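You operate a simulated robot arm through the tools that you are given. There is no shell and no other tool.

Carry out the task below with a simulated robot arm. There is one attempt and no reset: what you move stays moved.

TASK
Brush oil from the jar over the middle of the silver tray, then shut the jar.
Fine: the brush goes back in the white pot. A coat counts when it lies all over at full strength: go over it till it gets no stronger.

The check looks at the end state, three seconds after you hand in, the way a careful person would. Anything else that was tipped, shoved, dropped, spilled or broken makes it a failure.

THE ROBOT
A 5-joint arm with a two-finger parallel gripper, fixed in place. Base frame: the origin is at the foot of the arm, x ahead of it, y to its left, z up; the work surface is at about z = 0. Readings come in cm, degrees, newtons and seconds.
With the tool pointing down near the work surface it reaches from about 26 to 68 cm from the base axis. Its first joint turns from -66.0 to 66.0 degrees. The tool tilts only in the upright plane through the base axis and itself; it spins freely about its own axis. Payload 2.9 kg.
The tool frame sits at the grasp point between the pads (the TCP): z along the fingers, y along the line on which they close. The tips reach 3 cm beyond it. The gripper opens to 11 cm. The fingers are 2 cm wide and 1 cm thick; the gripper's body (4.8 by 11.2 cm) begins 5.5 cm behind the TCP.
Orientation is told as [roll, pitch, yaw] about the base's x, y, z axes, in that order, counted from this pose: with the fingers straight down and closing along the base's y, the tool's x points along the base's -x, its y along +y and its z along -z.

THE INTERFACE
- The arm moves only by the tool nudge_tool. Its arguments are lists of equal length, an entry for each row: "slide": the shift along the tool's x, y, z in cm, a list of three; "angular": the turn, a rotation vector about the tool's x, y, z in degrees, a list of three. In form: {"slide": [[x, y, z], ...], "angular": [[ax, ay, az], ...]}. A call has 1 to 20 rows; each row shifts and turns the commanded pose from where the row before left it, along the tool's axes as they then stand. "grip" is the finger opening in cm, from 0 to 11, set as the call begins (left out, the last holds). Each row takes 0.2 s and may step no farther than 5 cm and 8.6 degrees from the row before; otherwise, or with a gripper value out of range, the whole call is refused. Where a pose cannot be reached the arm comes as near as it can. A force on the tool above 40 N (or 10 N above the force at the start of the call, whichever is more), or a blocked arm, ends the call early, and 0.2 s more pass. Each finger travels about 10.8 cm/s and halts on what it meets, pressing with about 33 N; the grip force reading is that of the motor and also rises with nothing between the fingers. The clock runs only during rows and for 0.2 s after the last one: add rows that do not move to give the fingers time. The reply holds the time, the measured pose of the TCP, the force on the tool along the base axes, the opening and the grip force, in the units named above and with some noise, with the torque about the TCP (base axes, N m) and any sound that the robot's microphone picked up.
- Cameras (640 x 400 px; columns grow to the right, rows downward): "scene" is fixed at [3.38, -44.89, 60.46]; the picture's right is [0.79, -0.61, 0.00], its down [-0.34, -0.44, -0.83] and it looks along [0.51, 0.66, -0.56] (base axes); focal length 364 px, centre (320, 200). "wrist" rides on the gripper at [7.2, 1.7, -10.3] in the tool frame; the picture's right is [-0.23, 0.97, 0.00], its down [-0.76, -0.18, -0.62] and it looks along [-0.61, -0.14, 0.78] (tool axes); focal length 222 px, centre (320, 200). There is no depth. A picture from a camera that has moved, and an enlarged one, comes with that camera's place and axes in the base frame and with its lens.
- camera(camera): a new picture of that camera. No time passes.
- enlarge(camera, box): a new picture of the part [left, top, right, bottom] of that camera's present view, enlarged. No time passes.
- finish_job(): hands the job in; it is judged then, once.

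Nothing tells you positions but the pictures and the camera data. Unless the task says otherwise, let go and move clear before handing in.

The tools are called after "Request:" as name(argument=value, ...) on one line, values as JSON. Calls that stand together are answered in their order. nudge_tool: Moves the arm, as the interface text tells. Its arguments: {"type":"object","properties":{"slide":{"type":"array","items":{"type":"array","items":{"type":"number"}}},"angular":{"type":"array","items":{"type":"array","items":{"type":"number"}}},"grip":{"type":"number"}},"required":["slide","angular"]} The other tools are called the same way: camera (camera) takes a picture; enlarge (camera, box) takes an enlarged picture of a part of a camera's view; finish_job () hands the job in.

At the start:

```text
time: 0.0
ee_pos: [33.9, -13.09, 37.14]
tool_rot: [0.0, 0.1, -0.1]
contact_force: [-0.4, -0.9, 0.0]
wrist_torque: [-0.02, 0.02, 0.02]
opening: 11.0
gripper_force: 0.1
```

scene: 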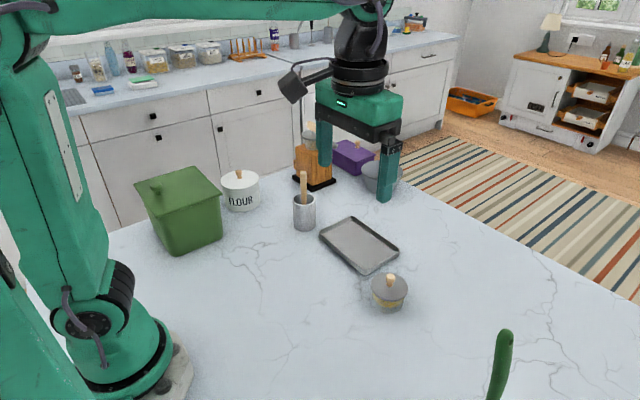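
wrist: 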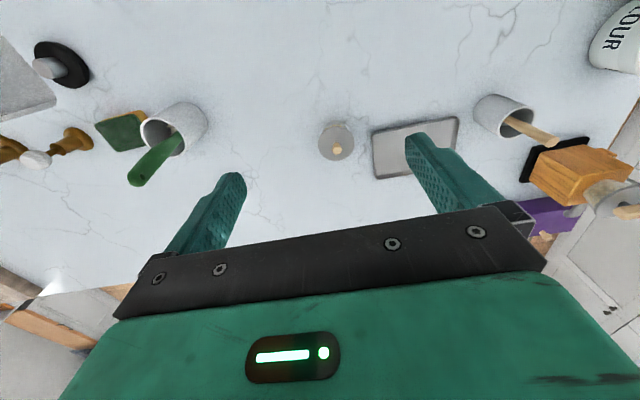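

I see a tray with a small knobbed jar next to it, a pot holding a wooden-handled tool, and in the wrist view another pot with a green-handled thing. I'll look closer before moving anything.

Request:
enlarge(camera="scene", box=[220, 120, 440, 330])

Request:
enlarge(camera="wrist", box=[0, 20, 260, 200])

Request:
enlarge(camera="wrist", box=[300, 60, 640, 260])

Request:
enlarge(camera="scene", box=[420, 280, 640, 400])

```text
1.90 times, centred on (330, 225) of scene
camera zoom: at [3.38, -44.89, 60.46], right [0.79, -0.61, 0.0], down [-0.34, -0.44, -0.83], along [0.51, 0.66, -0.56], focal length 693 px, centre (301, 152)
```

zoom: 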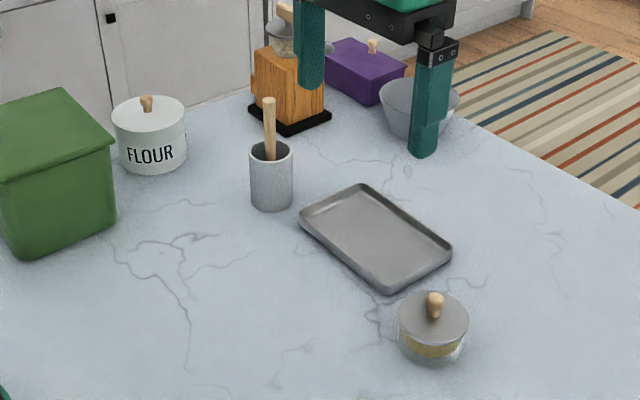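

```text
2.22 times, centred on (130, 110) of wrist
camera zoom: at [26.61, -11.5, 47.49], right [0.23, 0.97, 0.0], down [0.76, -0.18, 0.62], along [0.61, -0.14, -0.78], focal length 494 px, centre (742, 400)
```

zoom: 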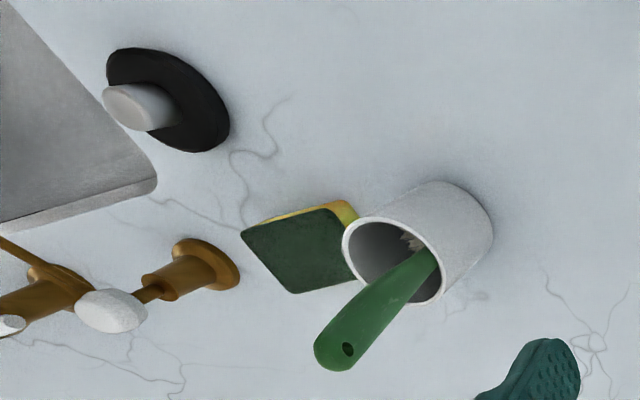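

```text
1.88 times, centred on (470, 160) of wrist
camera zoom: at [26.61, -11.5, 47.49], right [0.23, 0.97, 0.0], down [0.76, -0.18, 0.62], along [0.61, -0.14, -0.78], focal length 418 px, centre (38, 275)
```

zoom: 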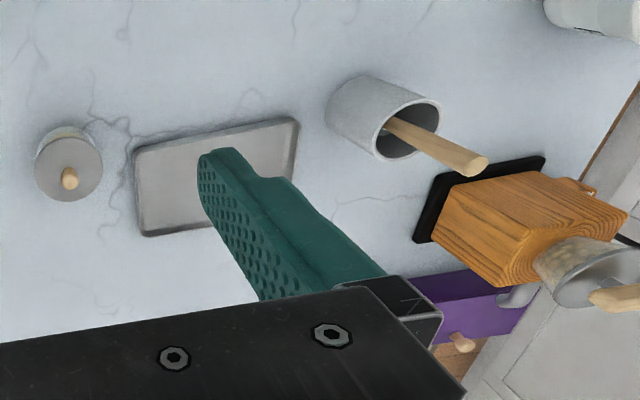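

```text
2.91 times, centred on (530, 340) of scene
camera zoom: at [3.38, -44.89, 60.46], right [0.79, -0.61, 0.0], down [-0.34, -0.44, -0.83], along [0.51, 0.66, -0.56], focal length 1058 px, centre (-291, -207)
```

zoom: 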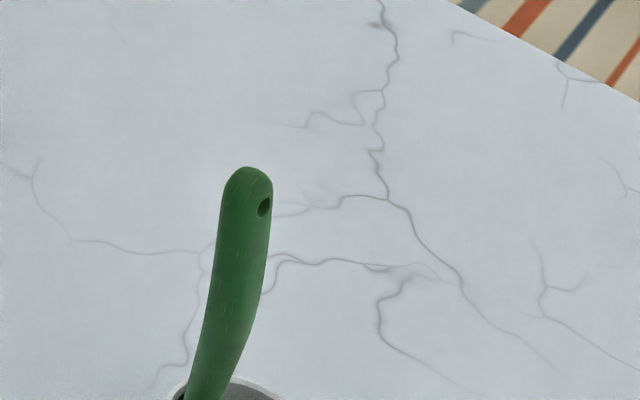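

The tray seems centred near (54, 4), the knobbed jar near (46, -12), the wooden-handled pot near (47, 19), and a green-handled pot near (36, -41). I'll first turn the wrist camera towards the green-handled pot to see which one holds the brush.

Request:
nudge_tool(slide=[[-3.5, -2.5, 0], [-3.5, -2.5, 0], [0, 0, 0], [0, 0, 0], [0, 0, 0], [0, 0, 0], [0, 0, 0], [0, 0, 0], [0, 0, 0], [0, 0, 0], [0, 0, 0], [0, 0, 0], [0, 0, 0], [0, 0, 0]], angular=[[0, 0, 0], [0, 0, 0], [0, 0, 8.2], [0, 0, 8.2], [0, 0, 8.2], [0, 0, 8.2], [0, 0, 8.2], [0, 0, 8.2], [0, 0, 8.2], [0, 0, 8.2], [0, 0, 8.2], [0, 0, 8.2], [0, 0, 8], [0, 0, 0]])

Request:
camera(camera="wrist")

Request:
camera(camera="scene")

```text
time: 3.0
ee_pos: [40.82, -18.14, 37.13]
tool_rot: [0.0, 0.0, -90.1]
contact_force: [-0.4, -0.4, -0.7]
wrist_torque: [0.03, -0.02, 0.0]
opening: 10.99
gripper_force: 0.2
```

```text
taken
camera wrist: at [42.58, -10.91, 47.48], right [0.97, -0.23, 0.0], down [-0.18, -0.76, 0.62], along [-0.14, -0.61, -0.78], focal length 222 px, centre (320, 200)
```

wrist: 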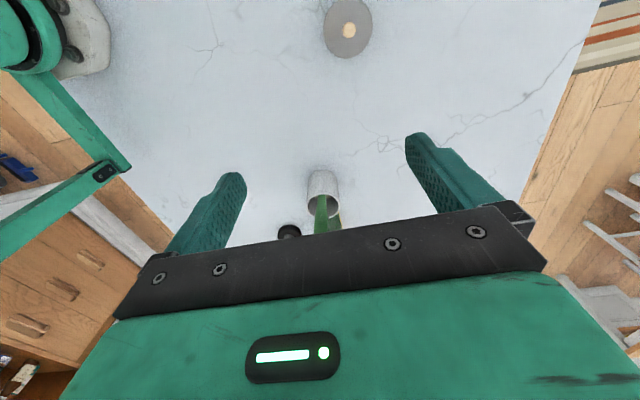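

```text
taken
```

scene: 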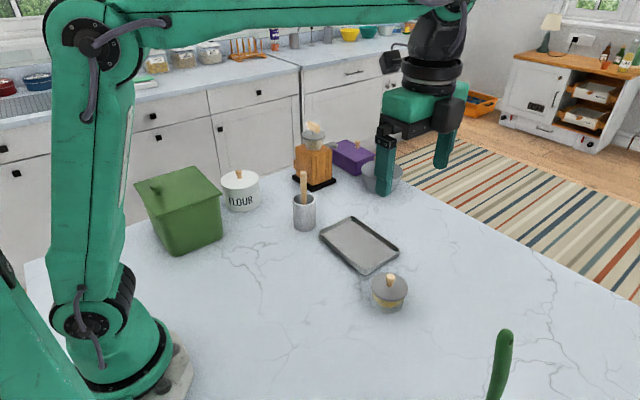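

The gripper body blocks the lower half of the wrist view, so things must sit in its upper half. I'll move on toward the green-handled pot while staying high, then look down into it.

Request:
nudge_tool(slide=[[-5, 0, 0], [-5, 0, 0], [-2, 0, 0], [0, 0, 0]], angular=[[0, 0, 0], [0, 0, 0], [0, 0, 0], [0, 0, 0]])

Request:
camera(camera="wrist")

Request:
enlarge(camera="wrist", box=[230, 70, 410, 200])

```text
time: 4.0
ee_pos: [40.88, -30.16, 37.24]
tool_rot: [0.0, 0.0, -90.1]
contact_force: [0.4, -0.1, -0.6]
wrist_torque: [0.0, 0.06, -0.03]
opening: 10.98
gripper_force: 0.1
```

```text
taken
camera wrist: at [42.54, -22.87, 47.61], right [0.97, -0.23, 0.0], down [-0.18, -0.76, 0.62], along [-0.14, -0.61, -0.78], focal length 222 px, centre (320, 200)
```

wrist: 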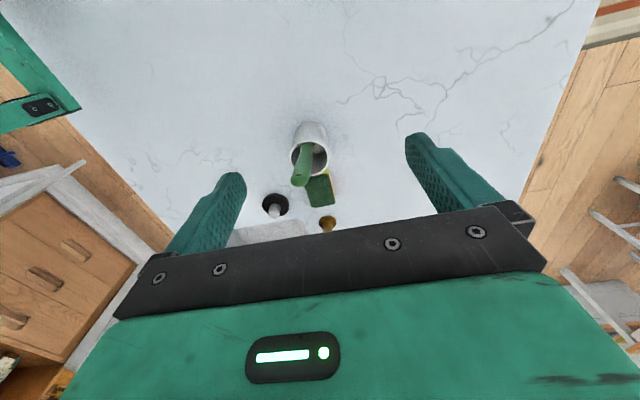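

```text
3.08 times, centred on (320, 135) of wrist
camera zoom: at [42.54, -22.87, 47.61], right [0.97, -0.23, 0.0], down [-0.18, -0.76, 0.62], along [-0.14, -0.61, -0.78], focal length 684 px, centre (320, 400)
```

zoom: 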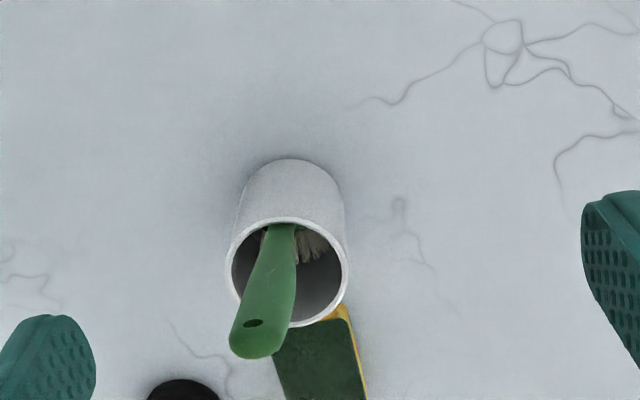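

The green-handled brush has stiff bristles and stands by a sponge, so it looks like a dish brush, though its pot is white. Before deciding I'll look into the wooden-handled pot and at the jar from above.

Request:
nudge_tool(slide=[[5, 0, 0], [5, 0, 0], [5, 0, 0], [5, 0, 0], [5, 0, 0], [5, 0, 0], [5, 0, 0], [5, 0, 0], [5, -1, 0], [5, -1, 0], [2, -1, 0], [0, 0, 0]], angular=[[0, 0, 0], [0, 0, 0], [0, 0, 0], [0, 0, 0], [0, 0, 0], [0, 0, 0], [0, 0, 0], [0, 0, 0], [0, 0, 0], [0, 0, 0], [0, 0, 0], [0, 0, 0]])

Request:
nudge_tool(slide=[[0, 0, 0], [0, 0, 0], [0, 0, 0], [0, 0, 0], [0, 0, 0], [0, 0, 0], [0, 0, 0], [0, 0, 0], [0, 0, 0], [0, 0, 0], [0, 0, 0], [0, 0, 0]], angular=[[0, 0, -8.2], [0, 0, -8.2], [0, 0, -8.2], [0, 0, -8.2], [0, 0, -8.2], [0, 0, -8.2], [0, 0, -8.2], [0, 0, -8.2], [0, 0, -8.2], [0, 0, -8.2], [0, 0, -8], [0, 0, 0]])

Request:
camera(camera="wrist")

Request:
enlarge(camera="wrist", box=[230, 70, 410, 200])

```text
refused: row 9 steps farther than a row can; nothing moved
```

```text
time: 6.6
ee_pos: [40.92, -30.12, 37.03]
tool_rot: [0.1, 0.0, 0.1]
contact_force: [-0.6, -0.7, 0.1]
wrist_torque: [0.04, 0.02, 0.01]
opening: 11.01
gripper_force: 0.1
```

```text
taken
camera wrist: at [33.54, -28.53, 47.44], right [0.23, 0.97, 0.0], down [0.76, -0.18, 0.62], along [0.61, -0.14, -0.78], focal length 222 px, centre (320, 200)
```

wrist: 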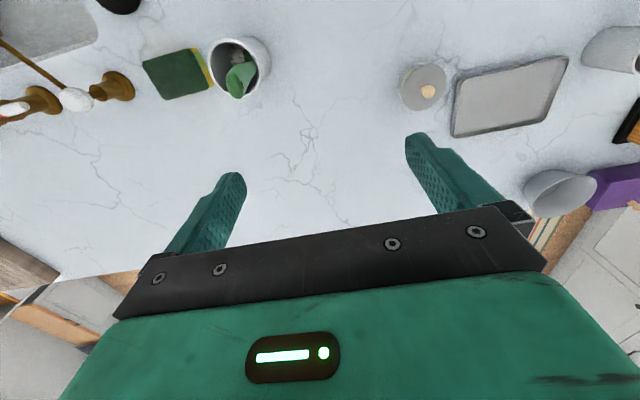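

```text
3.08 times, centred on (320, 135) of wrist
camera zoom: at [33.54, -28.53, 47.44], right [0.23, 0.97, 0.0], down [0.76, -0.18, 0.62], along [0.61, -0.14, -0.78], focal length 684 px, centre (320, 400)
```

zoom: 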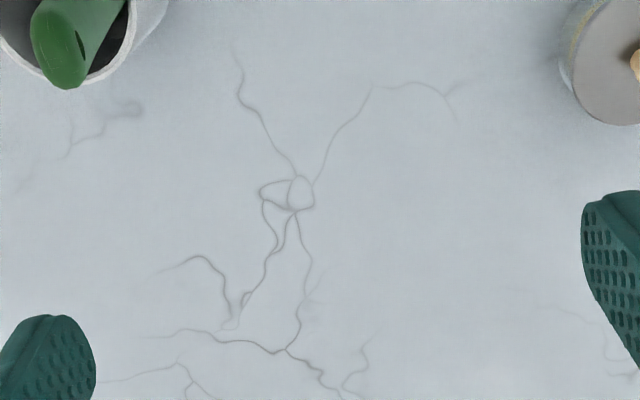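

The first call was refused for a step slightly too long, so only the turn happened; yaw is 0 now. Next I slide along +y to look into the wooden-handled pot.

Request:
nudge_tool(slide=[[0, 4.9, 0], [0, 4.9, 0], [0, 4.9, 0], [0, 4.9, 0], [0.5, 4.9, 0], [0.5, 4.9, 0], [0.5, 4.9, 0], [0.5, 4.9, 0], [0.5, 4.9, 0], [0.5, 4.9, 0], [0.4, 3, 0], [0, 0, 0]], angular=[[0, 0, 0], [0, 0, 0], [0, 0, 0], [0, 0, 0], [0, 0, 0], [0, 0, 0], [0, 0, 0], [0, 0, 0], [0, 0, 0], [0, 0, 0], [0, 0, 0], [0, 0, 0]])

Request:
camera(camera="wrist")

Request:
enlarge(camera="wrist", box=[230, 70, 410, 200])

```text
time: 9.2
ee_pos: [37.62, 21.87, 37.15]
tool_rot: [0.0, 0.0, 0.0]
contact_force: [0.1, 0.0, 0.8]
wrist_torque: [0.01, 0.02, 0.01]
opening: 11.01
gripper_force: 0.1
```

```text
taken
camera wrist: at [30.21, 23.55, 47.46], right [0.23, 0.97, 0.0], down [0.76, -0.18, 0.62], along [0.61, -0.14, -0.78], focal length 222 px, centre (320, 200)
```

wrist: 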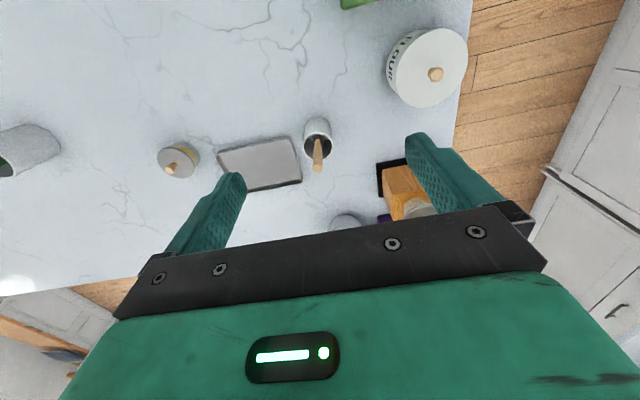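

```text
3.08 times, centred on (320, 135) of wrist
camera zoom: at [30.21, 23.55, 47.46], right [0.23, 0.97, 0.0], down [0.76, -0.18, 0.62], along [0.61, -0.14, -0.78], focal length 684 px, centre (320, 400)
```

zoom: 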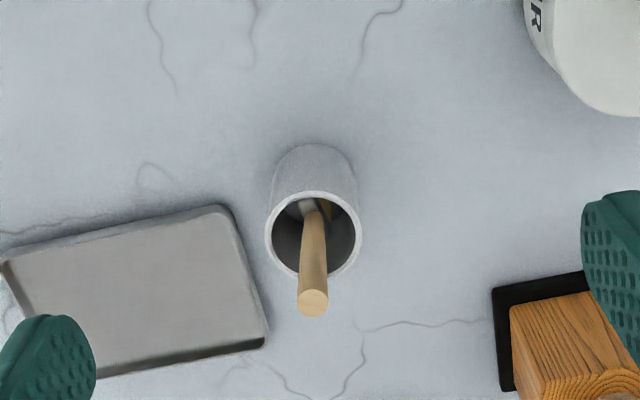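

This pot holds a tool with what may be a ferrule and bristles at the bottom. I'll move so that the camera looks nearly straight down into it, still high above everything.

Request:
nudge_tool(slide=[[-4.5, -0.3, 1], [-4.5, -0.3, 1], [-3.4, -0.4, 3], [0, 0, 0]], angular=[[0, 0, 0], [0, 0, 0], [0, 0, 0], [0, 0, 0]])

Request:
camera(camera="wrist")

Request:
enlarge(camera="wrist", box=[260, 0, 380, 100])

```text
time: 10.2
ee_pos: [49.73, 20.88, 32.01]
tool_rot: [-0.1, 0.0, 0.0]
contact_force: [0.5, 0.0, 0.0]
wrist_torque: [-0.01, 0.01, 0.0]
opening: 11.01
gripper_force: 0.1
```

```text
taken
camera wrist: at [42.53, 22.5, 42.45], right [0.23, 0.97, 0.0], down [0.76, -0.18, 0.62], along [0.61, -0.14, -0.78], focal length 222 px, centre (320, 200)
```

wrist: 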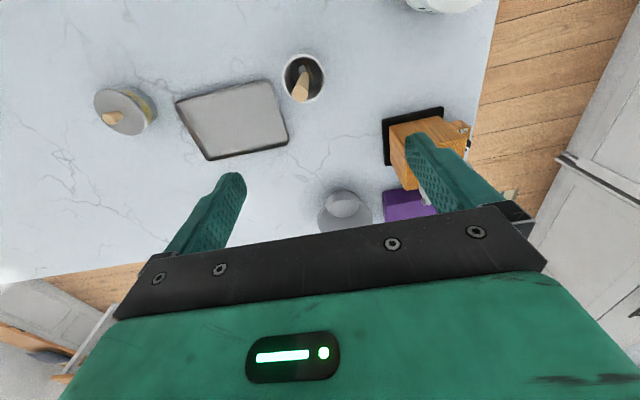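

```text
4.00 times, centred on (320, 50) of wrist
camera zoom: at [42.53, 22.5, 42.45], right [0.23, 0.97, 0.0], down [0.76, -0.18, 0.62], along [0.61, -0.14, -0.78], focal length 888 px, centre (320, 800)
```

zoom: 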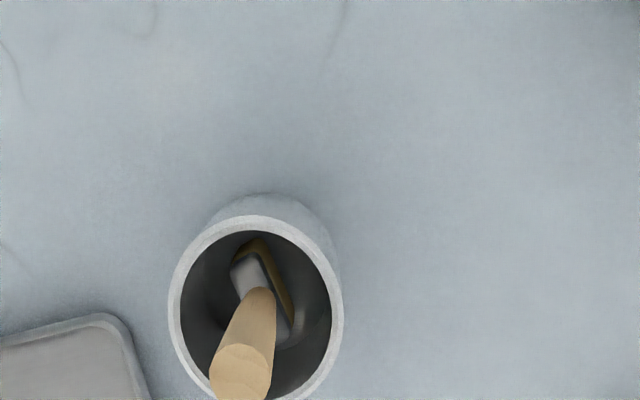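

The wooden tool is a pastry brush (wooden handle, metal ferrule, golden bristles) standing in a white pot at about (47.6, 19.2), rim at z ≈ 9.3, handle top at about (48.3, 19.0, 15.8). The green-handled one is a dish brush to leave alone. Now I'll look at the jar from above.

Request:
nudge_tool(slide=[[0, -4.5, 0], [0, -4.5, 0], [0, -4.5, 0], [0, 0, 0]], angular=[[0, 0, 0], [0, 0, 0], [0, 0, 0], [0, 0, 0]])

Request:
camera(camera="wrist")

Request:
nudge_tool(slide=[[0, -4.5, 0], [0, -4.5, 0], [0, -4.5, 0], [1.5, -4.5, 0], [0, 0, 0]], angular=[[0, 0, 0], [0, 0, 0], [0, 0, 0], [0, 0, 0], [0, 0, 0]])

Request:
camera(camera="wrist")

Request:
enlarge(camera="wrist", box=[260, 20, 420, 120])

Request:
enlarge(camera="scene", box=[350, 260, 430, 320])

```text
time: 11.2
ee_pos: [49.84, 7.26, 32.11]
tool_rot: [0.1, 0.0, -0.1]
contact_force: [-0.3, -0.4, -0.6]
wrist_torque: [0.02, -0.02, -0.01]
opening: 11.0
gripper_force: 0.0
```

```text
taken
camera wrist: at [42.58, 8.99, 42.55], right [0.23, 0.97, 0.0], down [0.76, -0.18, 0.62], along [0.61, -0.14, -0.78], focal length 222 px, centre (320, 200)
```

wrist: 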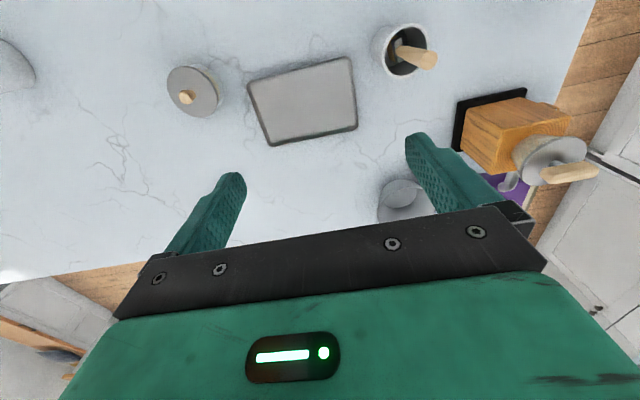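

```text
time: 12.4
ee_pos: [48.36, -10.8, 31.88]
tool_rot: [-0.1, 0.0, 0.0]
contact_force: [-0.3, -0.3, 0.0]
wrist_torque: [-0.02, 0.0, 0.01]
opening: 10.99
gripper_force: 0.0
```

```text
taken
camera wrist: at [41.13, -9.12, 42.3], right [0.23, 0.97, 0.0], down [0.76, -0.18, 0.62], along [0.61, -0.14, -0.78], focal length 222 px, centre (320, 200)
```

wrist: 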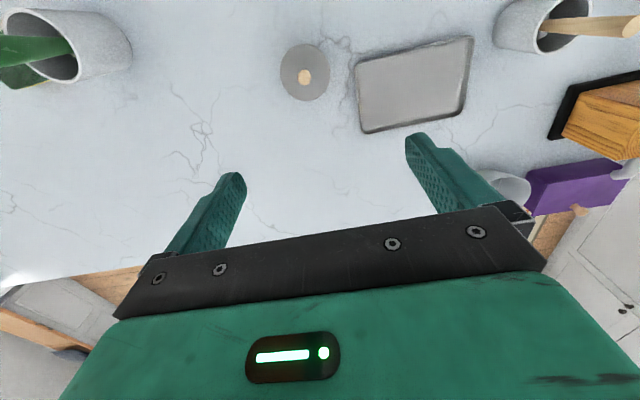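

```text
4.00 times, centred on (340, 70) of wrist
camera zoom: at [41.13, -9.12, 42.3], right [0.23, 0.97, 0.0], down [0.76, -0.18, 0.62], along [0.61, -0.14, -0.78], focal length 888 px, centre (240, 720)
```

zoom: 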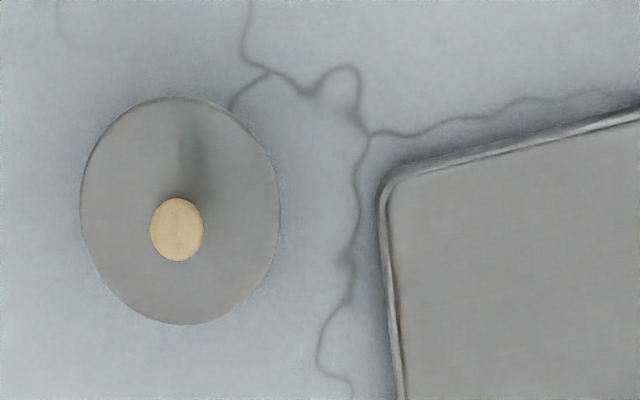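

```text
6.67 times, centred on (390, 290) of scene
camera zoom: at [3.38, -44.89, 60.46], right [0.79, -0.61, 0.0], down [-0.34, -0.44, -0.83], along [0.51, 0.66, -0.56], focal length 2425 px, centre (-147, -400)
```

zoom: 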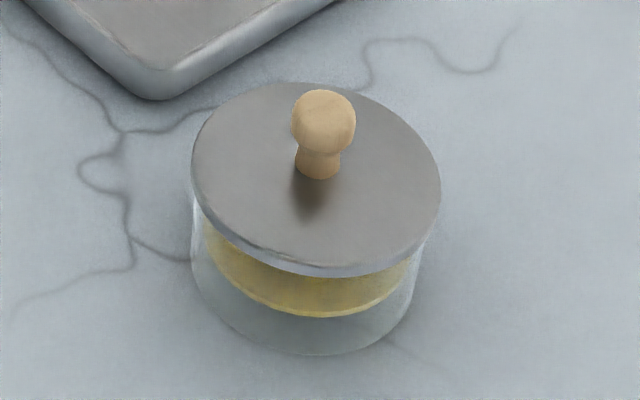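

The jar is glass with yellow oil inside; its lid (about 7.4 cm wide, top near z ≈ 4.3) has a wooden knob at about (46.65, -12.6), knob top near z ≈ 7. I'll move above the knob, narrow the gripper, and check the alignment.

Request:
nudge_tool(slide=[[1.71, -1.85, 2], [0, 0, 4], [0, 0, 4], [0, 0, 1.9], [0, 0, 0]], angular=[[0, 0, 0], [0, 0, 0], [0, 0, 0], [0, 0, 0], [0, 0, 0]], grip=5)

Request:
camera(camera="wrist")

Request:
enlarge(camera="wrist", box=[240, 60, 400, 160])

Request:
camera(camera="scene")

```text
time: 13.6
ee_pos: [46.78, -12.57, 20.13]
tool_rot: [0.0, 0.0, 0.0]
contact_force: [0.1, 0.3, 0.5]
wrist_torque: [-0.03, 0.01, 0.02]
opening: 5.01
gripper_force: 0.1
```

```text
taken
camera wrist: at [39.41, -10.94, 30.58], right [0.23, 0.97, 0.0], down [0.76, -0.18, 0.62], along [0.61, -0.14, -0.78], focal length 222 px, centre (320, 200)
```

wrist: 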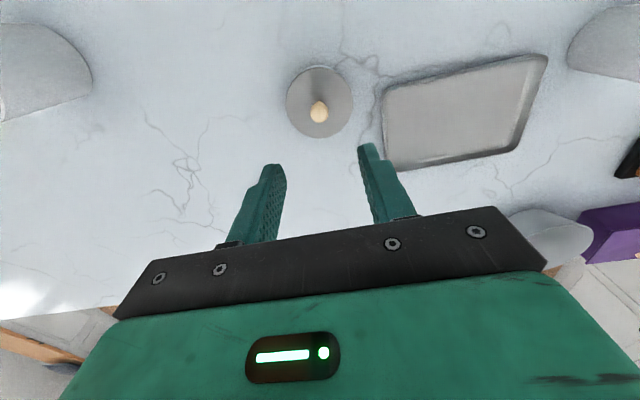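

```text
4.00 times, centred on (320, 110) of wrist
camera zoom: at [39.41, -10.94, 30.58], right [0.23, 0.97, 0.0], down [0.76, -0.18, 0.62], along [0.61, -0.14, -0.78], focal length 888 px, centre (320, 560)
```

zoom: 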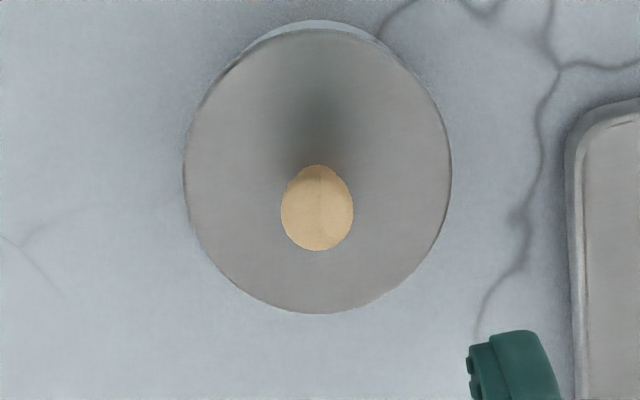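

```text
taken
```

scene: 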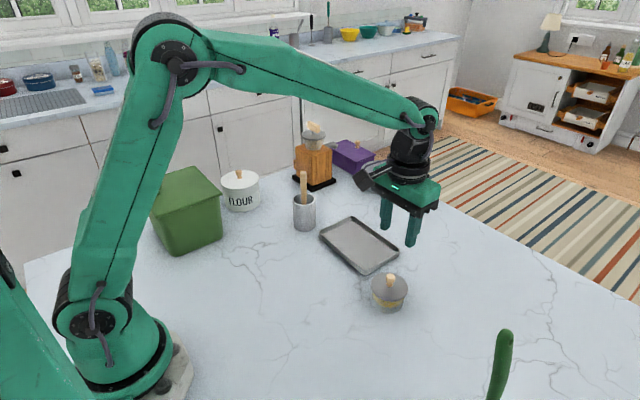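

The knob sits right on the tool axis. I'll go down to just above the knob and check again.

Request:
nudge_tool(slide=[[0.15, 0, 4], [0, 0, 3], [0, 0, 1.9], [0, 0, 0]], angular=[[0, 0, 0], [0, 0, 0], [0, 0, 0], [0, 0, 0]])

Request:
camera(camera="wrist")

Request:
enlarge(camera="scene", box=[340, 200, 460, 320])

```text
time: 14.6
ee_pos: [46.75, -12.58, 11.47]
tool_rot: [-0.1, 0.0, 0.0]
contact_force: [-0.1, -0.6, -0.6]
wrist_torque: [0.0, -0.02, 0.0]
opening: 4.99
gripper_force: 0.2
```

```text
taken
camera wrist: at [39.42, -10.82, 21.8], right [0.23, 0.97, 0.0], down [0.76, -0.18, 0.62], along [0.61, -0.14, -0.78], focal length 222 px, centre (320, 200)
```

wrist: 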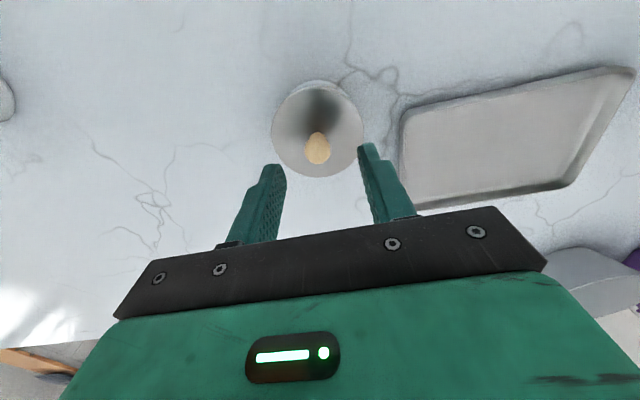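

```text
3.33 times, centred on (400, 260) of scene
camera zoom: at [3.38, -44.89, 60.46], right [0.79, -0.61, 0.0], down [-0.34, -0.44, -0.83], along [0.51, 0.66, -0.56], focal length 1213 px, centre (53, 0)
```

zoom: 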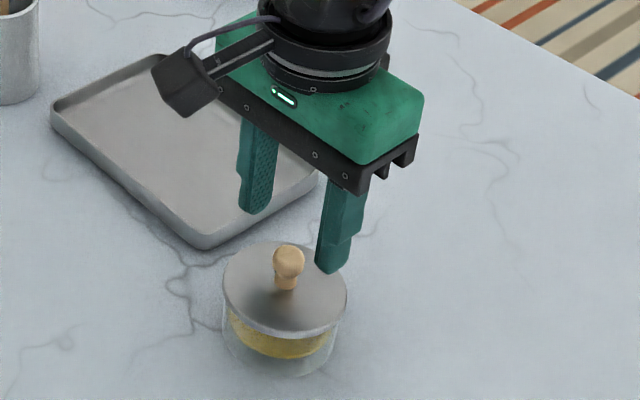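

The knob centre is at z ≈ 6.0 and on the axis. I'll lower so the fingertips are at z ≈ 4.7, clear of the lid but around the knob, and look before closing.

Request:
nudge_tool(slide=[[0, -0.15, 1.5], [0, 0, 1.2], [0, 0, 1.0], [0, 0, 0]], angular=[[0, 0, 0], [0, 0, 0], [0, 0, 0], [0, 0, 0]])

Request:
camera(camera="wrist")

Request:
enlarge(camera="scene", box=[350, 240, 430, 320])

```text
time: 15.6
ee_pos: [46.61, -12.75, 7.59]
tool_rot: [0.1, 0.0, 0.0]
contact_force: [-2.4, 2.6, 7.9]
wrist_torque: [0.12, 0.09, -0.01]
opening: 5.02
gripper_force: 0.1
```

```text
taken
camera wrist: at [39.26, -11.02, 18.02], right [0.23, 0.97, 0.0], down [0.76, -0.18, 0.62], along [0.61, -0.14, -0.78], focal length 222 px, centre (320, 200)
```

wrist: 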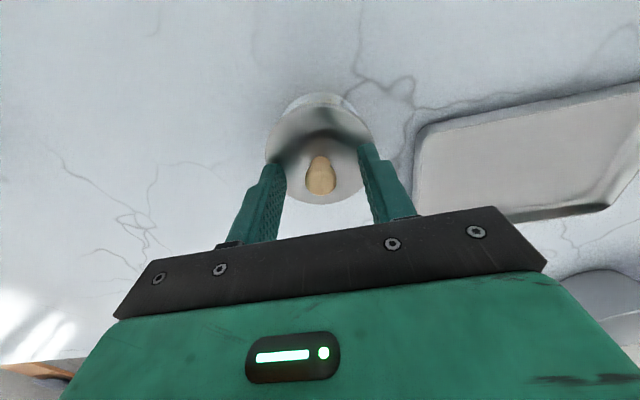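

```text
5.00 times, centred on (390, 280) of scene
camera zoom: at [3.38, -44.89, 60.46], right [0.79, -0.61, 0.0], down [-0.34, -0.44, -0.83], along [0.51, 0.66, -0.56], focal length 1819 px, centre (-30, -200)
```

zoom: 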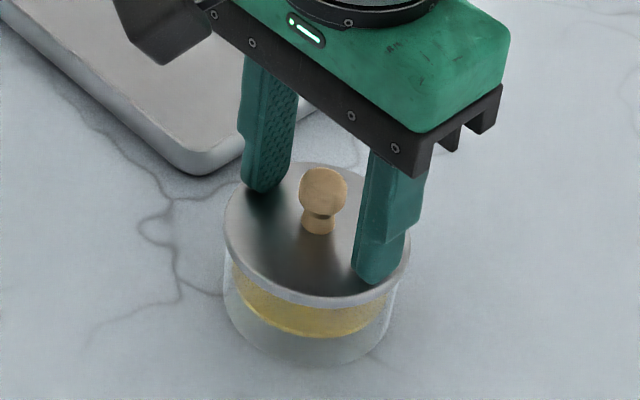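

The fingertips are just resting on the lid (about 8 N), so the lid top is at z ≈ 4.6. I'll lift slightly and then close on the knob.

Request:
nudge_tool(slide=[[0, 0, -0.5], [0.15, 0, 0], [0, 0, 0]], angular=[[0, 0, 0], [0, 0, 0], [0, 0, 0]])

Request:
nudge_tool(slide=[[0, 0, 0], [0, 0, 0], [0, 0, 0], [0, 0, 0]], angular=[[0, 0, 0], [0, 0, 0], [0, 0, 0], [0, 0, 0]], grip=0.5)

Request:
camera(camera="wrist")

Request:
enlarge(camera="scene", box=[350, 240, 430, 320])

```text
time: 16.4
ee_pos: [46.35, -12.75, 8.0]
tool_rot: [0.0, 0.0, 0.0]
contact_force: [-0.4, 0.5, 0.8]
wrist_torque: [0.02, -0.03, 0.0]
opening: 5.02
gripper_force: 0.0
```

```text
time: 17.4
ee_pos: [46.38, -12.62, 7.99]
tool_rot: [0.0, 0.0, 0.0]
contact_force: [-0.8, -0.4, 0.3]
wrist_torque: [0.03, 0.0, 0.03]
opening: 1.62
gripper_force: 33.1
heard: snap
```

```text
taken
camera wrist: at [39.06, -11.03, 18.48], right [0.23, 0.97, 0.0], down [0.76, -0.18, 0.62], along [0.61, -0.14, -0.78], focal length 222 px, centre (320, 200)
```

wrist: 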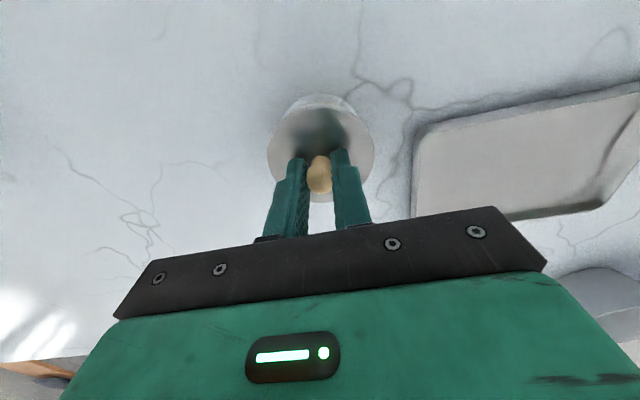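

```text
5.00 times, centred on (390, 280) of scene
camera zoom: at [3.38, -44.89, 60.46], right [0.79, -0.61, 0.0], down [-0.34, -0.44, -0.83], along [0.51, 0.66, -0.56], focal length 1819 px, centre (-30, -200)
```

zoom: 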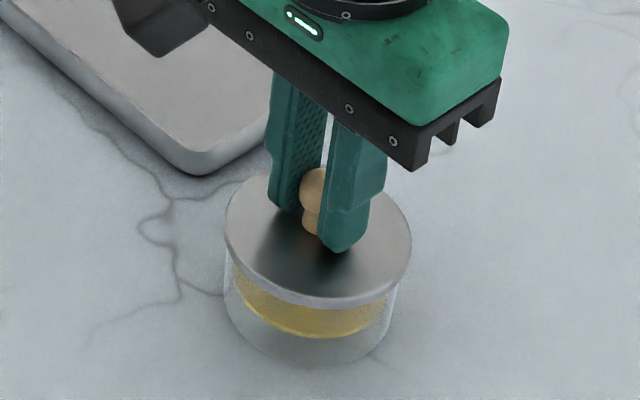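

I have the knob (opening 1.6 cm, firm grip), with a snap heard as it closed. I'll lift gently by a centimetre and check whether the lid alone comes up.

Request:
nudge_tool(slide=[[0, 0, -0.3], [0, 0, -0.3], [0, 0, -0.4], [0, 0, 0]], angular=[[0, 0, 0], [0, 0, 0], [0, 0, 0], [0, 0, 0]])

Request:
enlarge(camera="scene", box=[350, 240, 430, 320])

Request:
camera(camera="wrist")

```text
time: 18.4
ee_pos: [46.42, -12.69, 9.04]
tool_rot: [0.0, 0.0, 0.0]
contact_force: [-0.4, -0.5, -0.9]
wrist_torque: [-0.01, -0.03, -0.01]
opening: 1.62
gripper_force: 33.2
```

```text
5.00 times, centred on (390, 280) of scene
camera zoom: at [3.38, -44.89, 60.46], right [0.79, -0.61, 0.0], down [-0.34, -0.44, -0.83], along [0.51, 0.66, -0.56], focal length 1819 px, centre (-30, -200)
```

zoom: 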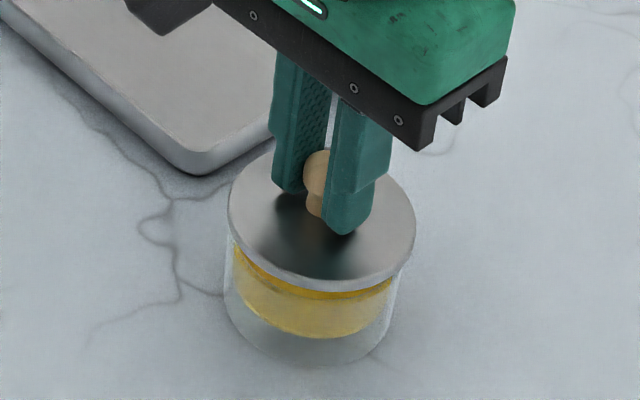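

```text
taken
camera wrist: at [39.12, -11.05, 19.48], right [0.23, 0.97, 0.0], down [0.76, -0.18, 0.62], along [0.61, -0.14, -0.78], focal length 222 px, centre (320, 200)
```

wrist: 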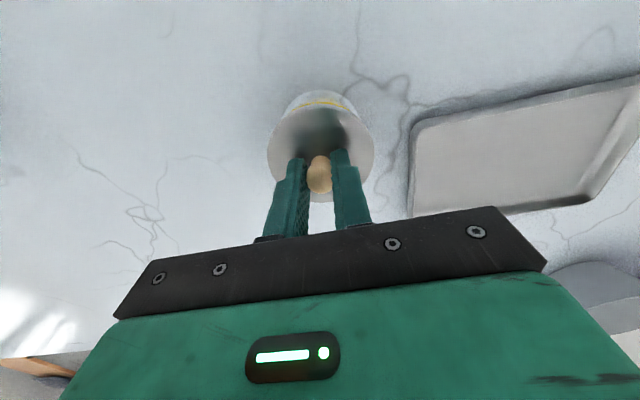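

Only the lid rises; the jar stays put. The seated grasp pose was TCP (46.38, -12.62, 7.99). I'll carry the lid up and over to a free spot near (38, -25).

Request:
nudge_tool(slide=[[0, 0, -2], [0, 0, -4], [0, 0, -4], [2.1, -3.08, 0], [2.1, -3.08, 0], [2.1, -3.08, 0], [2.1, -3.08, 0], [0, 0, 4], [0, 0, 4], [0, 0, 3], [0, 0, 0]], angular=[[0, 0, 0], [0, 0, 0], [0, 0, 0], [0, 0, 0], [0, 0, 0], [0, 0, 0], [0, 0, 0], [0, 0, 0], [0, 0, 0], [0, 0, 0], [0, 0, 0]])

Request:
camera(camera="wrist")

Request:
camera(camera="scene")

```text
time: 20.8
ee_pos: [37.93, -24.91, 7.87]
tool_rot: [-0.1, 0.0, -0.1]
contact_force: [0.0, -0.2, -0.6]
wrist_torque: [0.0, 0.0, -0.01]
opening: 1.58
gripper_force: 32.6
```

```text
taken
camera wrist: at [30.69, -23.24, 18.29], right [0.23, 0.97, 0.0], down [0.76, -0.18, 0.62], along [0.61, -0.14, -0.78], focal length 222 px, centre (320, 200)
```

wrist: 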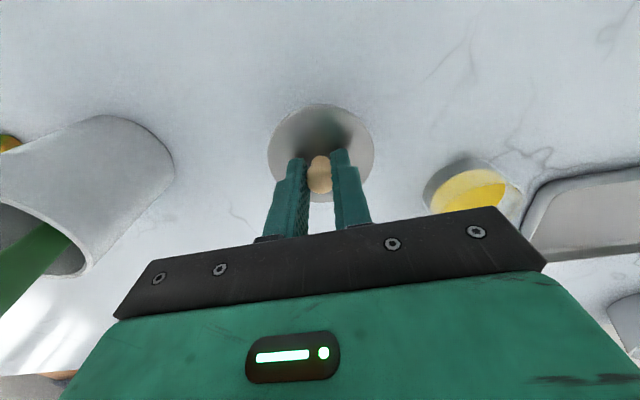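

```text
taken
```

scene: 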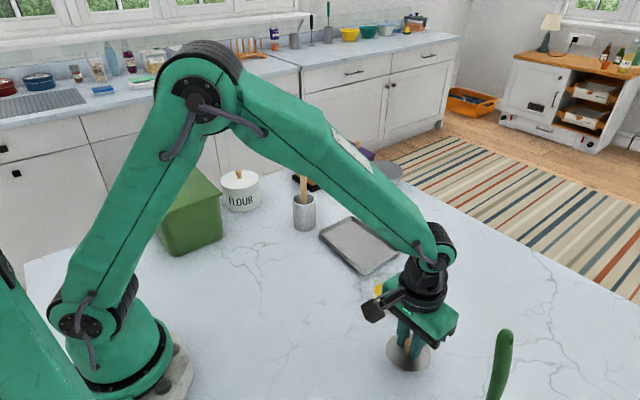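

The lid is held level over a free spot, about 3 cm above the counter. Lowering gently until it touches.

Request:
nudge_tool(slide=[[0, 0, 1], [0, 0, 1], [0, 0, 0.7], [0, 0, 0]], angular=[[0, 0, 0], [0, 0, 0], [0, 0, 0], [0, 0, 0]])

Request:
enlarge(camera="scene", box=[340, 300, 480, 400])

```text
time: 21.8
ee_pos: [38.01, -24.88, 5.27]
tool_rot: [0.0, -0.2, -0.1]
contact_force: [-0.3, 0.4, -0.1]
wrist_torque: [-0.02, -0.05, -0.01]
opening: 1.61
gripper_force: 32.6
```

```text
4.00 times, centred on (410, 350) of scene
camera zoom: at [3.38, -44.89, 60.46], right [0.79, -0.61, 0.0], down [-0.34, -0.44, -0.83], along [0.51, 0.66, -0.56], focal length 1455 px, centre (-40, -400)
```

zoom: 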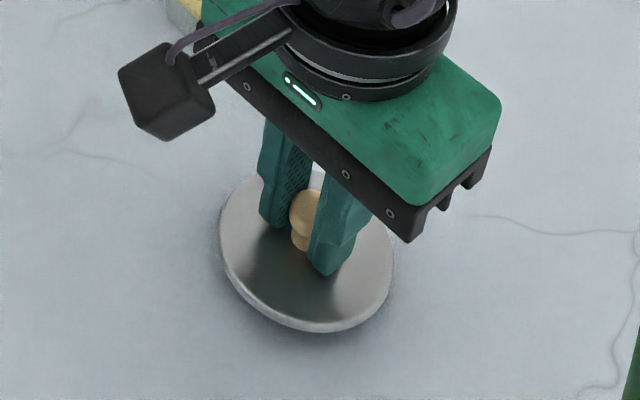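

Request:
nudge_tool(slide=[[0, 0, 0.3], [0, 0, 0.3], [0, 0, 0]], angular=[[0, 0, 0], [0, 0, 0], [0, 0, 0]])

```text
time: 22.6
ee_pos: [37.94, -25.04, 4.81]
tool_rot: [0.0, 0.0, -0.1]
contact_force: [0.8, 0.1, -0.6]
wrist_torque: [0.0, 0.03, -0.02]
opening: 1.6
gripper_force: 32.9
```

No contact yet at TCP z ≈ 4.8; I'll keep lowering in small steps.

Request:
nudge_tool(slide=[[0, 0, 0.25], [0, 0, 0.2], [0, 0, 0]], angular=[[0, 0, 0], [0, 0, 0], [0, 0, 0]])

```text
time: 23.4
ee_pos: [37.98, -24.91, 4.52]
tool_rot: [0.0, -0.1, 0.1]
contact_force: [-9.4, 2.9, 22.6]
wrist_torque: [0.19, 0.33, 0.04]
opening: 1.62
gripper_force: 33.1
```

The lid touches the counter (about 22 N). I'll ease the pressure slightly, then open the fingers.

Request:
nudge_tool(slide=[[0, 0, -0.2], [0, 0, 0]], angular=[[0, 0, 0], [0, 0, 0]])

Request:
nudge_tool(slide=[[0, 0, 0], [0, 0, 0], [0, 0, 0]], angular=[[0, 0, 0], [0, 0, 0], [0, 0, 0]], grip=5)

Request:
enlarge(camera="scene", box=[340, 300, 480, 400])

Request:
camera(camera="wrist")

```text
time: 24.0
ee_pos: [37.96, -24.95, 4.49]
tool_rot: [0.0, 0.0, 0.1]
contact_force: [0.3, 0.0, -0.2]
wrist_torque: [0.01, 0.02, -0.02]
opening: 1.62
gripper_force: 33.1
```

```text
time: 24.8
ee_pos: [38.06, -24.95, 4.66]
tool_rot: [0.0, 0.0, 0.0]
contact_force: [0.0, 0.0, 0.0]
wrist_torque: [0.0, 0.0, 0.01]
opening: 5.03
gripper_force: 0.2
```

```text
4.00 times, centred on (410, 350) of scene
camera zoom: at [3.38, -44.89, 60.46], right [0.79, -0.61, 0.0], down [-0.34, -0.44, -0.83], along [0.51, 0.66, -0.56], focal length 1455 px, centre (-40, -400)
```

zoom: 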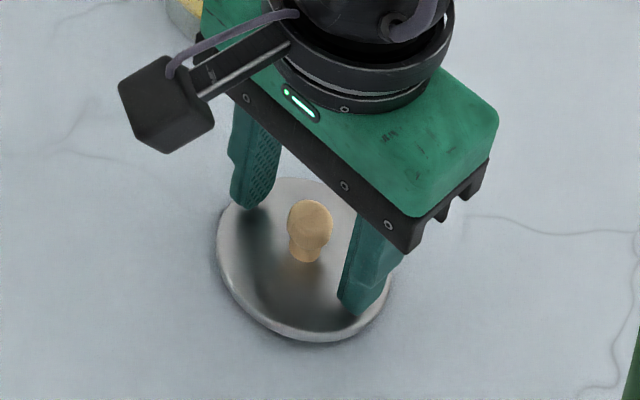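

```text
taken
camera wrist: at [30.73, -23.28, 14.96], right [0.23, 0.97, 0.0], down [0.76, -0.18, 0.62], along [0.61, -0.14, -0.78], focal length 222 px, centre (320, 200)
```

wrist: 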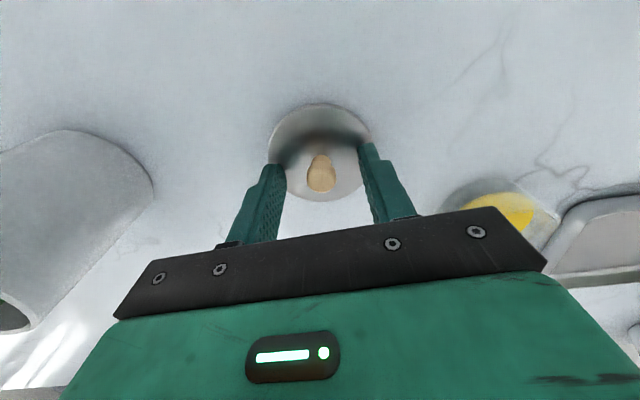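

The lid is resting flat at about (38, -25). I'll rise straight up and go look at the open jar and the tray from above.

Request:
nudge_tool(slide=[[0, 0, -3], [0, 0, -4], [0, 0, -4.5], [0, 0, -4.5], [0, 0, -4.5], [-2.5, 3.5, -2], [-2.5, 3.5, -2], [-2.5, 3.5, 0], [-2.5, 3.5, 0], [0, 0, 0]], angular=[[0, 0, 0], [0, 0, 0], [0, 0, 0], [0, 0, 0], [0, 0, 0], [0, 0, 0], [0, 0, 0], [0, 0, 0], [0, 0, 0], [0, 0, 0]])

Request:
camera(camera="wrist")

Request:
enlarge(camera="wrist", box=[260, 20, 420, 120])

Request:
enlarge(camera="scene", box=[310, 200, 450, 320])

```text
time: 27.0
ee_pos: [47.77, -10.91, 29.26]
tool_rot: [0.0, 0.0, 0.0]
contact_force: [0.2, -0.2, 0.3]
wrist_torque: [-0.01, 0.02, -0.04]
opening: 4.99
gripper_force: 0.0
```

```text
taken
camera wrist: at [40.51, -9.32, 39.65], right [0.23, 0.97, 0.0], down [0.76, -0.18, 0.62], along [0.61, -0.14, -0.78], focal length 222 px, centre (320, 200)
```

wrist: 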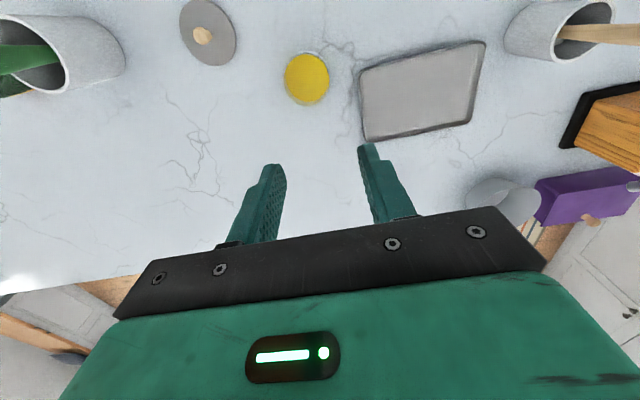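

```text
4.00 times, centred on (340, 70) of wrist
camera zoom: at [40.51, -9.32, 39.65], right [0.23, 0.97, 0.0], down [0.76, -0.18, 0.62], along [0.61, -0.14, -0.78], focal length 888 px, centre (240, 720)
```

zoom: 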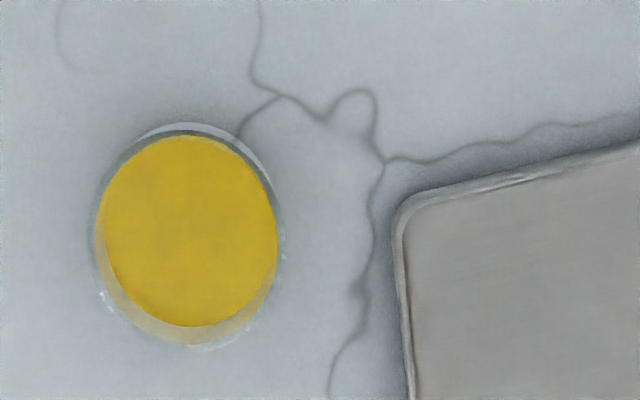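

```text
3.33 times, centred on (380, 260) of scene
camera zoom: at [3.38, -44.89, 60.46], right [0.79, -0.61, 0.0], down [-0.34, -0.44, -0.83], along [0.51, 0.66, -0.56], focal length 1213 px, centre (120, 0)
```

zoom: 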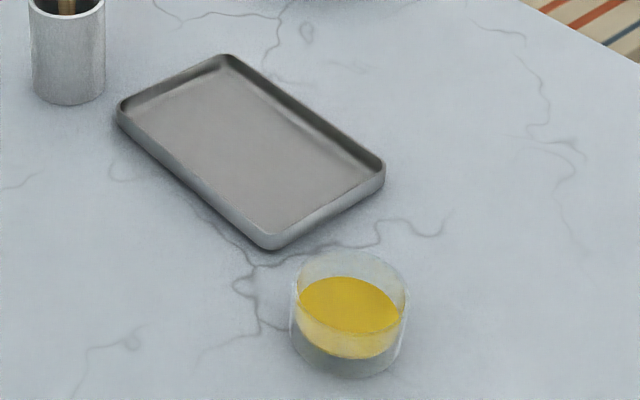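

The jar is open with oil filling about its middle, centred at about (46.45, -12.6). The tray spans x ≈ 47.5–59.5, y ≈ -4.6–12.8, with its centre near (53.5, 4.1). Now I go above the brush handle and check alignment.

Request:
nudge_tool(slide=[[-0.05, 4.28, 0], [-0.05, 4.28, 0], [-0.05, 4.28, 0], [-0.05, 4.28, 0], [-0.05, 4.28, 0], [-0.05, 4.28, 0], [-0.05, 4.26, 0], [0, 0, 4], [0, 0, 0]], angular=[[0, 0, 0], [0, 0, 0], [0, 0, 0], [0, 0, 0], [0, 0, 0], [0, 0, 0], [0, 0, 0], [0, 0, 0], [0, 0, 0]])

Request:
camera(camera="wrist")

Request:
enlarge(camera="wrist", box=[240, 60, 400, 160])

Request:
enlarge(camera="scene", box=[250, 120, 370, 240])

```text
time: 29.0
ee_pos: [48.21, 19.07, 25.03]
tool_rot: [0.0, 0.1, 0.0]
contact_force: [0.1, -0.4, -0.5]
wrist_torque: [-0.03, 0.03, -0.01]
opening: 5.01
gripper_force: 0.1
```

```text
taken
camera wrist: at [40.85, 20.68, 35.52], right [0.23, 0.97, 0.0], down [0.76, -0.18, 0.62], along [0.61, -0.14, -0.78], focal length 222 px, centre (320, 200)
```

wrist: 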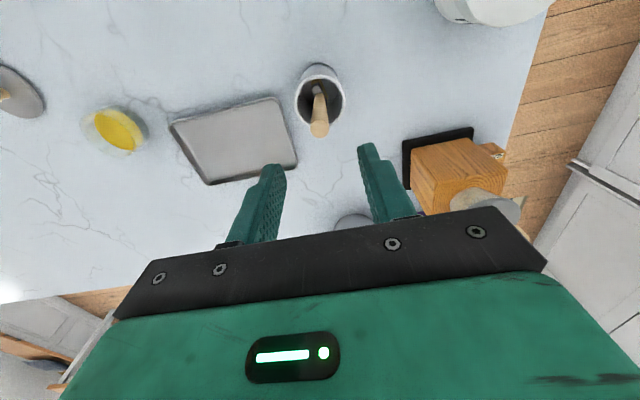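

```text
4.00 times, centred on (320, 110) of wrist
camera zoom: at [40.85, 20.68, 35.52], right [0.23, 0.97, 0.0], down [0.76, -0.18, 0.62], along [0.61, -0.14, -0.78], focal length 888 px, centre (320, 560)
```

zoom: 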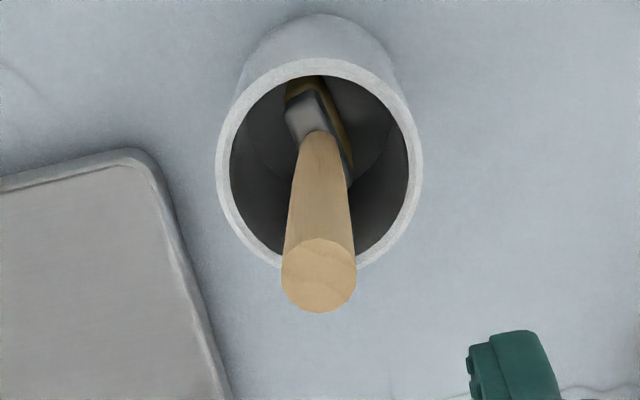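

```text
3.33 times, centred on (310, 180) of scene
camera zoom: at [3.38, -44.89, 60.46], right [0.79, -0.61, 0.0], down [-0.34, -0.44, -0.83], along [0.51, 0.66, -0.56], focal length 1213 px, centre (353, 267)
```

zoom: 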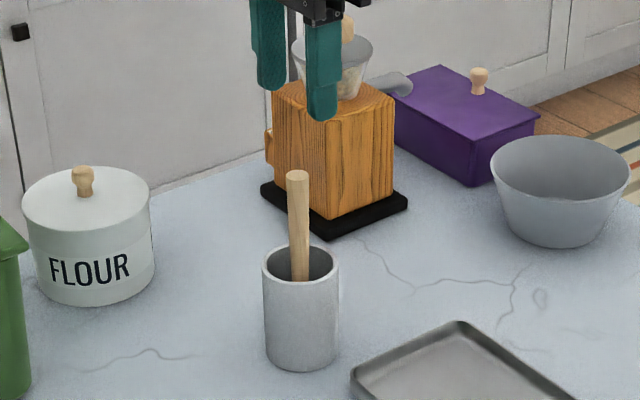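

The handle tip is right on the tool axis. Descending to TCP z ≈ 13 so that the tips stay above the pot's rim, then closing.

Request:
nudge_tool(slide=[[0.1, 0, 3.5], [0, 0, 3.5], [0, 0, 3], [0, 0, 1.9], [0, 0, 0]], angular=[[0, 0, 0], [0, 0, 0], [0, 0, 0], [0, 0, 0], [0, 0, 0]])

Request:
camera(camera="wrist")

Request:
enlarge(camera="scene", box=[250, 120, 370, 240])

```text
time: 30.2
ee_pos: [48.14, 18.82, 13.23]
tool_rot: [0.0, -0.1, 0.0]
contact_force: [-0.1, -0.1, -0.2]
wrist_torque: [0.02, 0.02, -0.01]
opening: 5.02
gripper_force: 0.1
```

```text
taken
camera wrist: at [40.79, 20.52, 23.6], right [0.23, 0.97, 0.0], down [0.76, -0.18, 0.62], along [0.61, -0.14, -0.78], focal length 222 px, centre (320, 200)
```

wrist: 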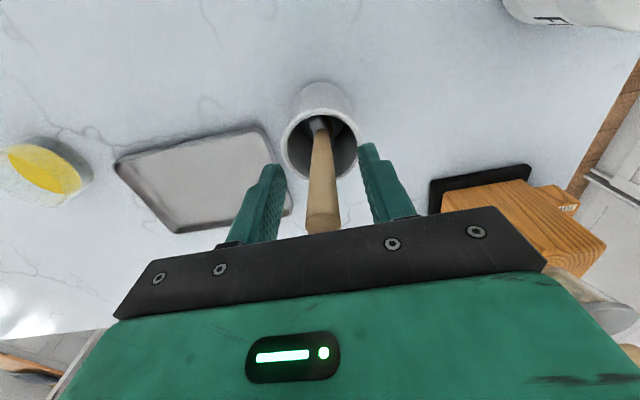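

```text
3.33 times, centred on (310, 180) of scene
camera zoom: at [3.38, -44.89, 60.46], right [0.79, -0.61, 0.0], down [-0.34, -0.44, -0.83], along [0.51, 0.66, -0.56], focal length 1213 px, centre (353, 267)
```

zoom: 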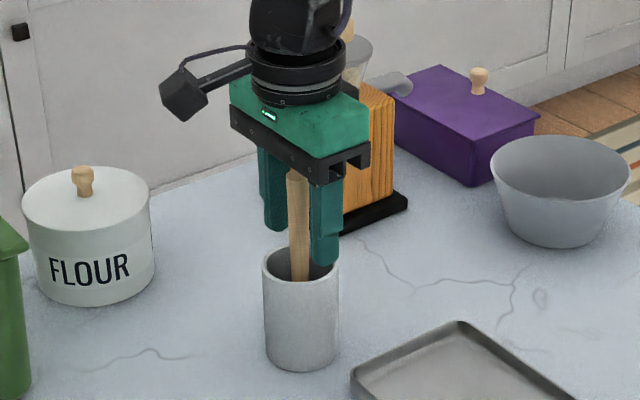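

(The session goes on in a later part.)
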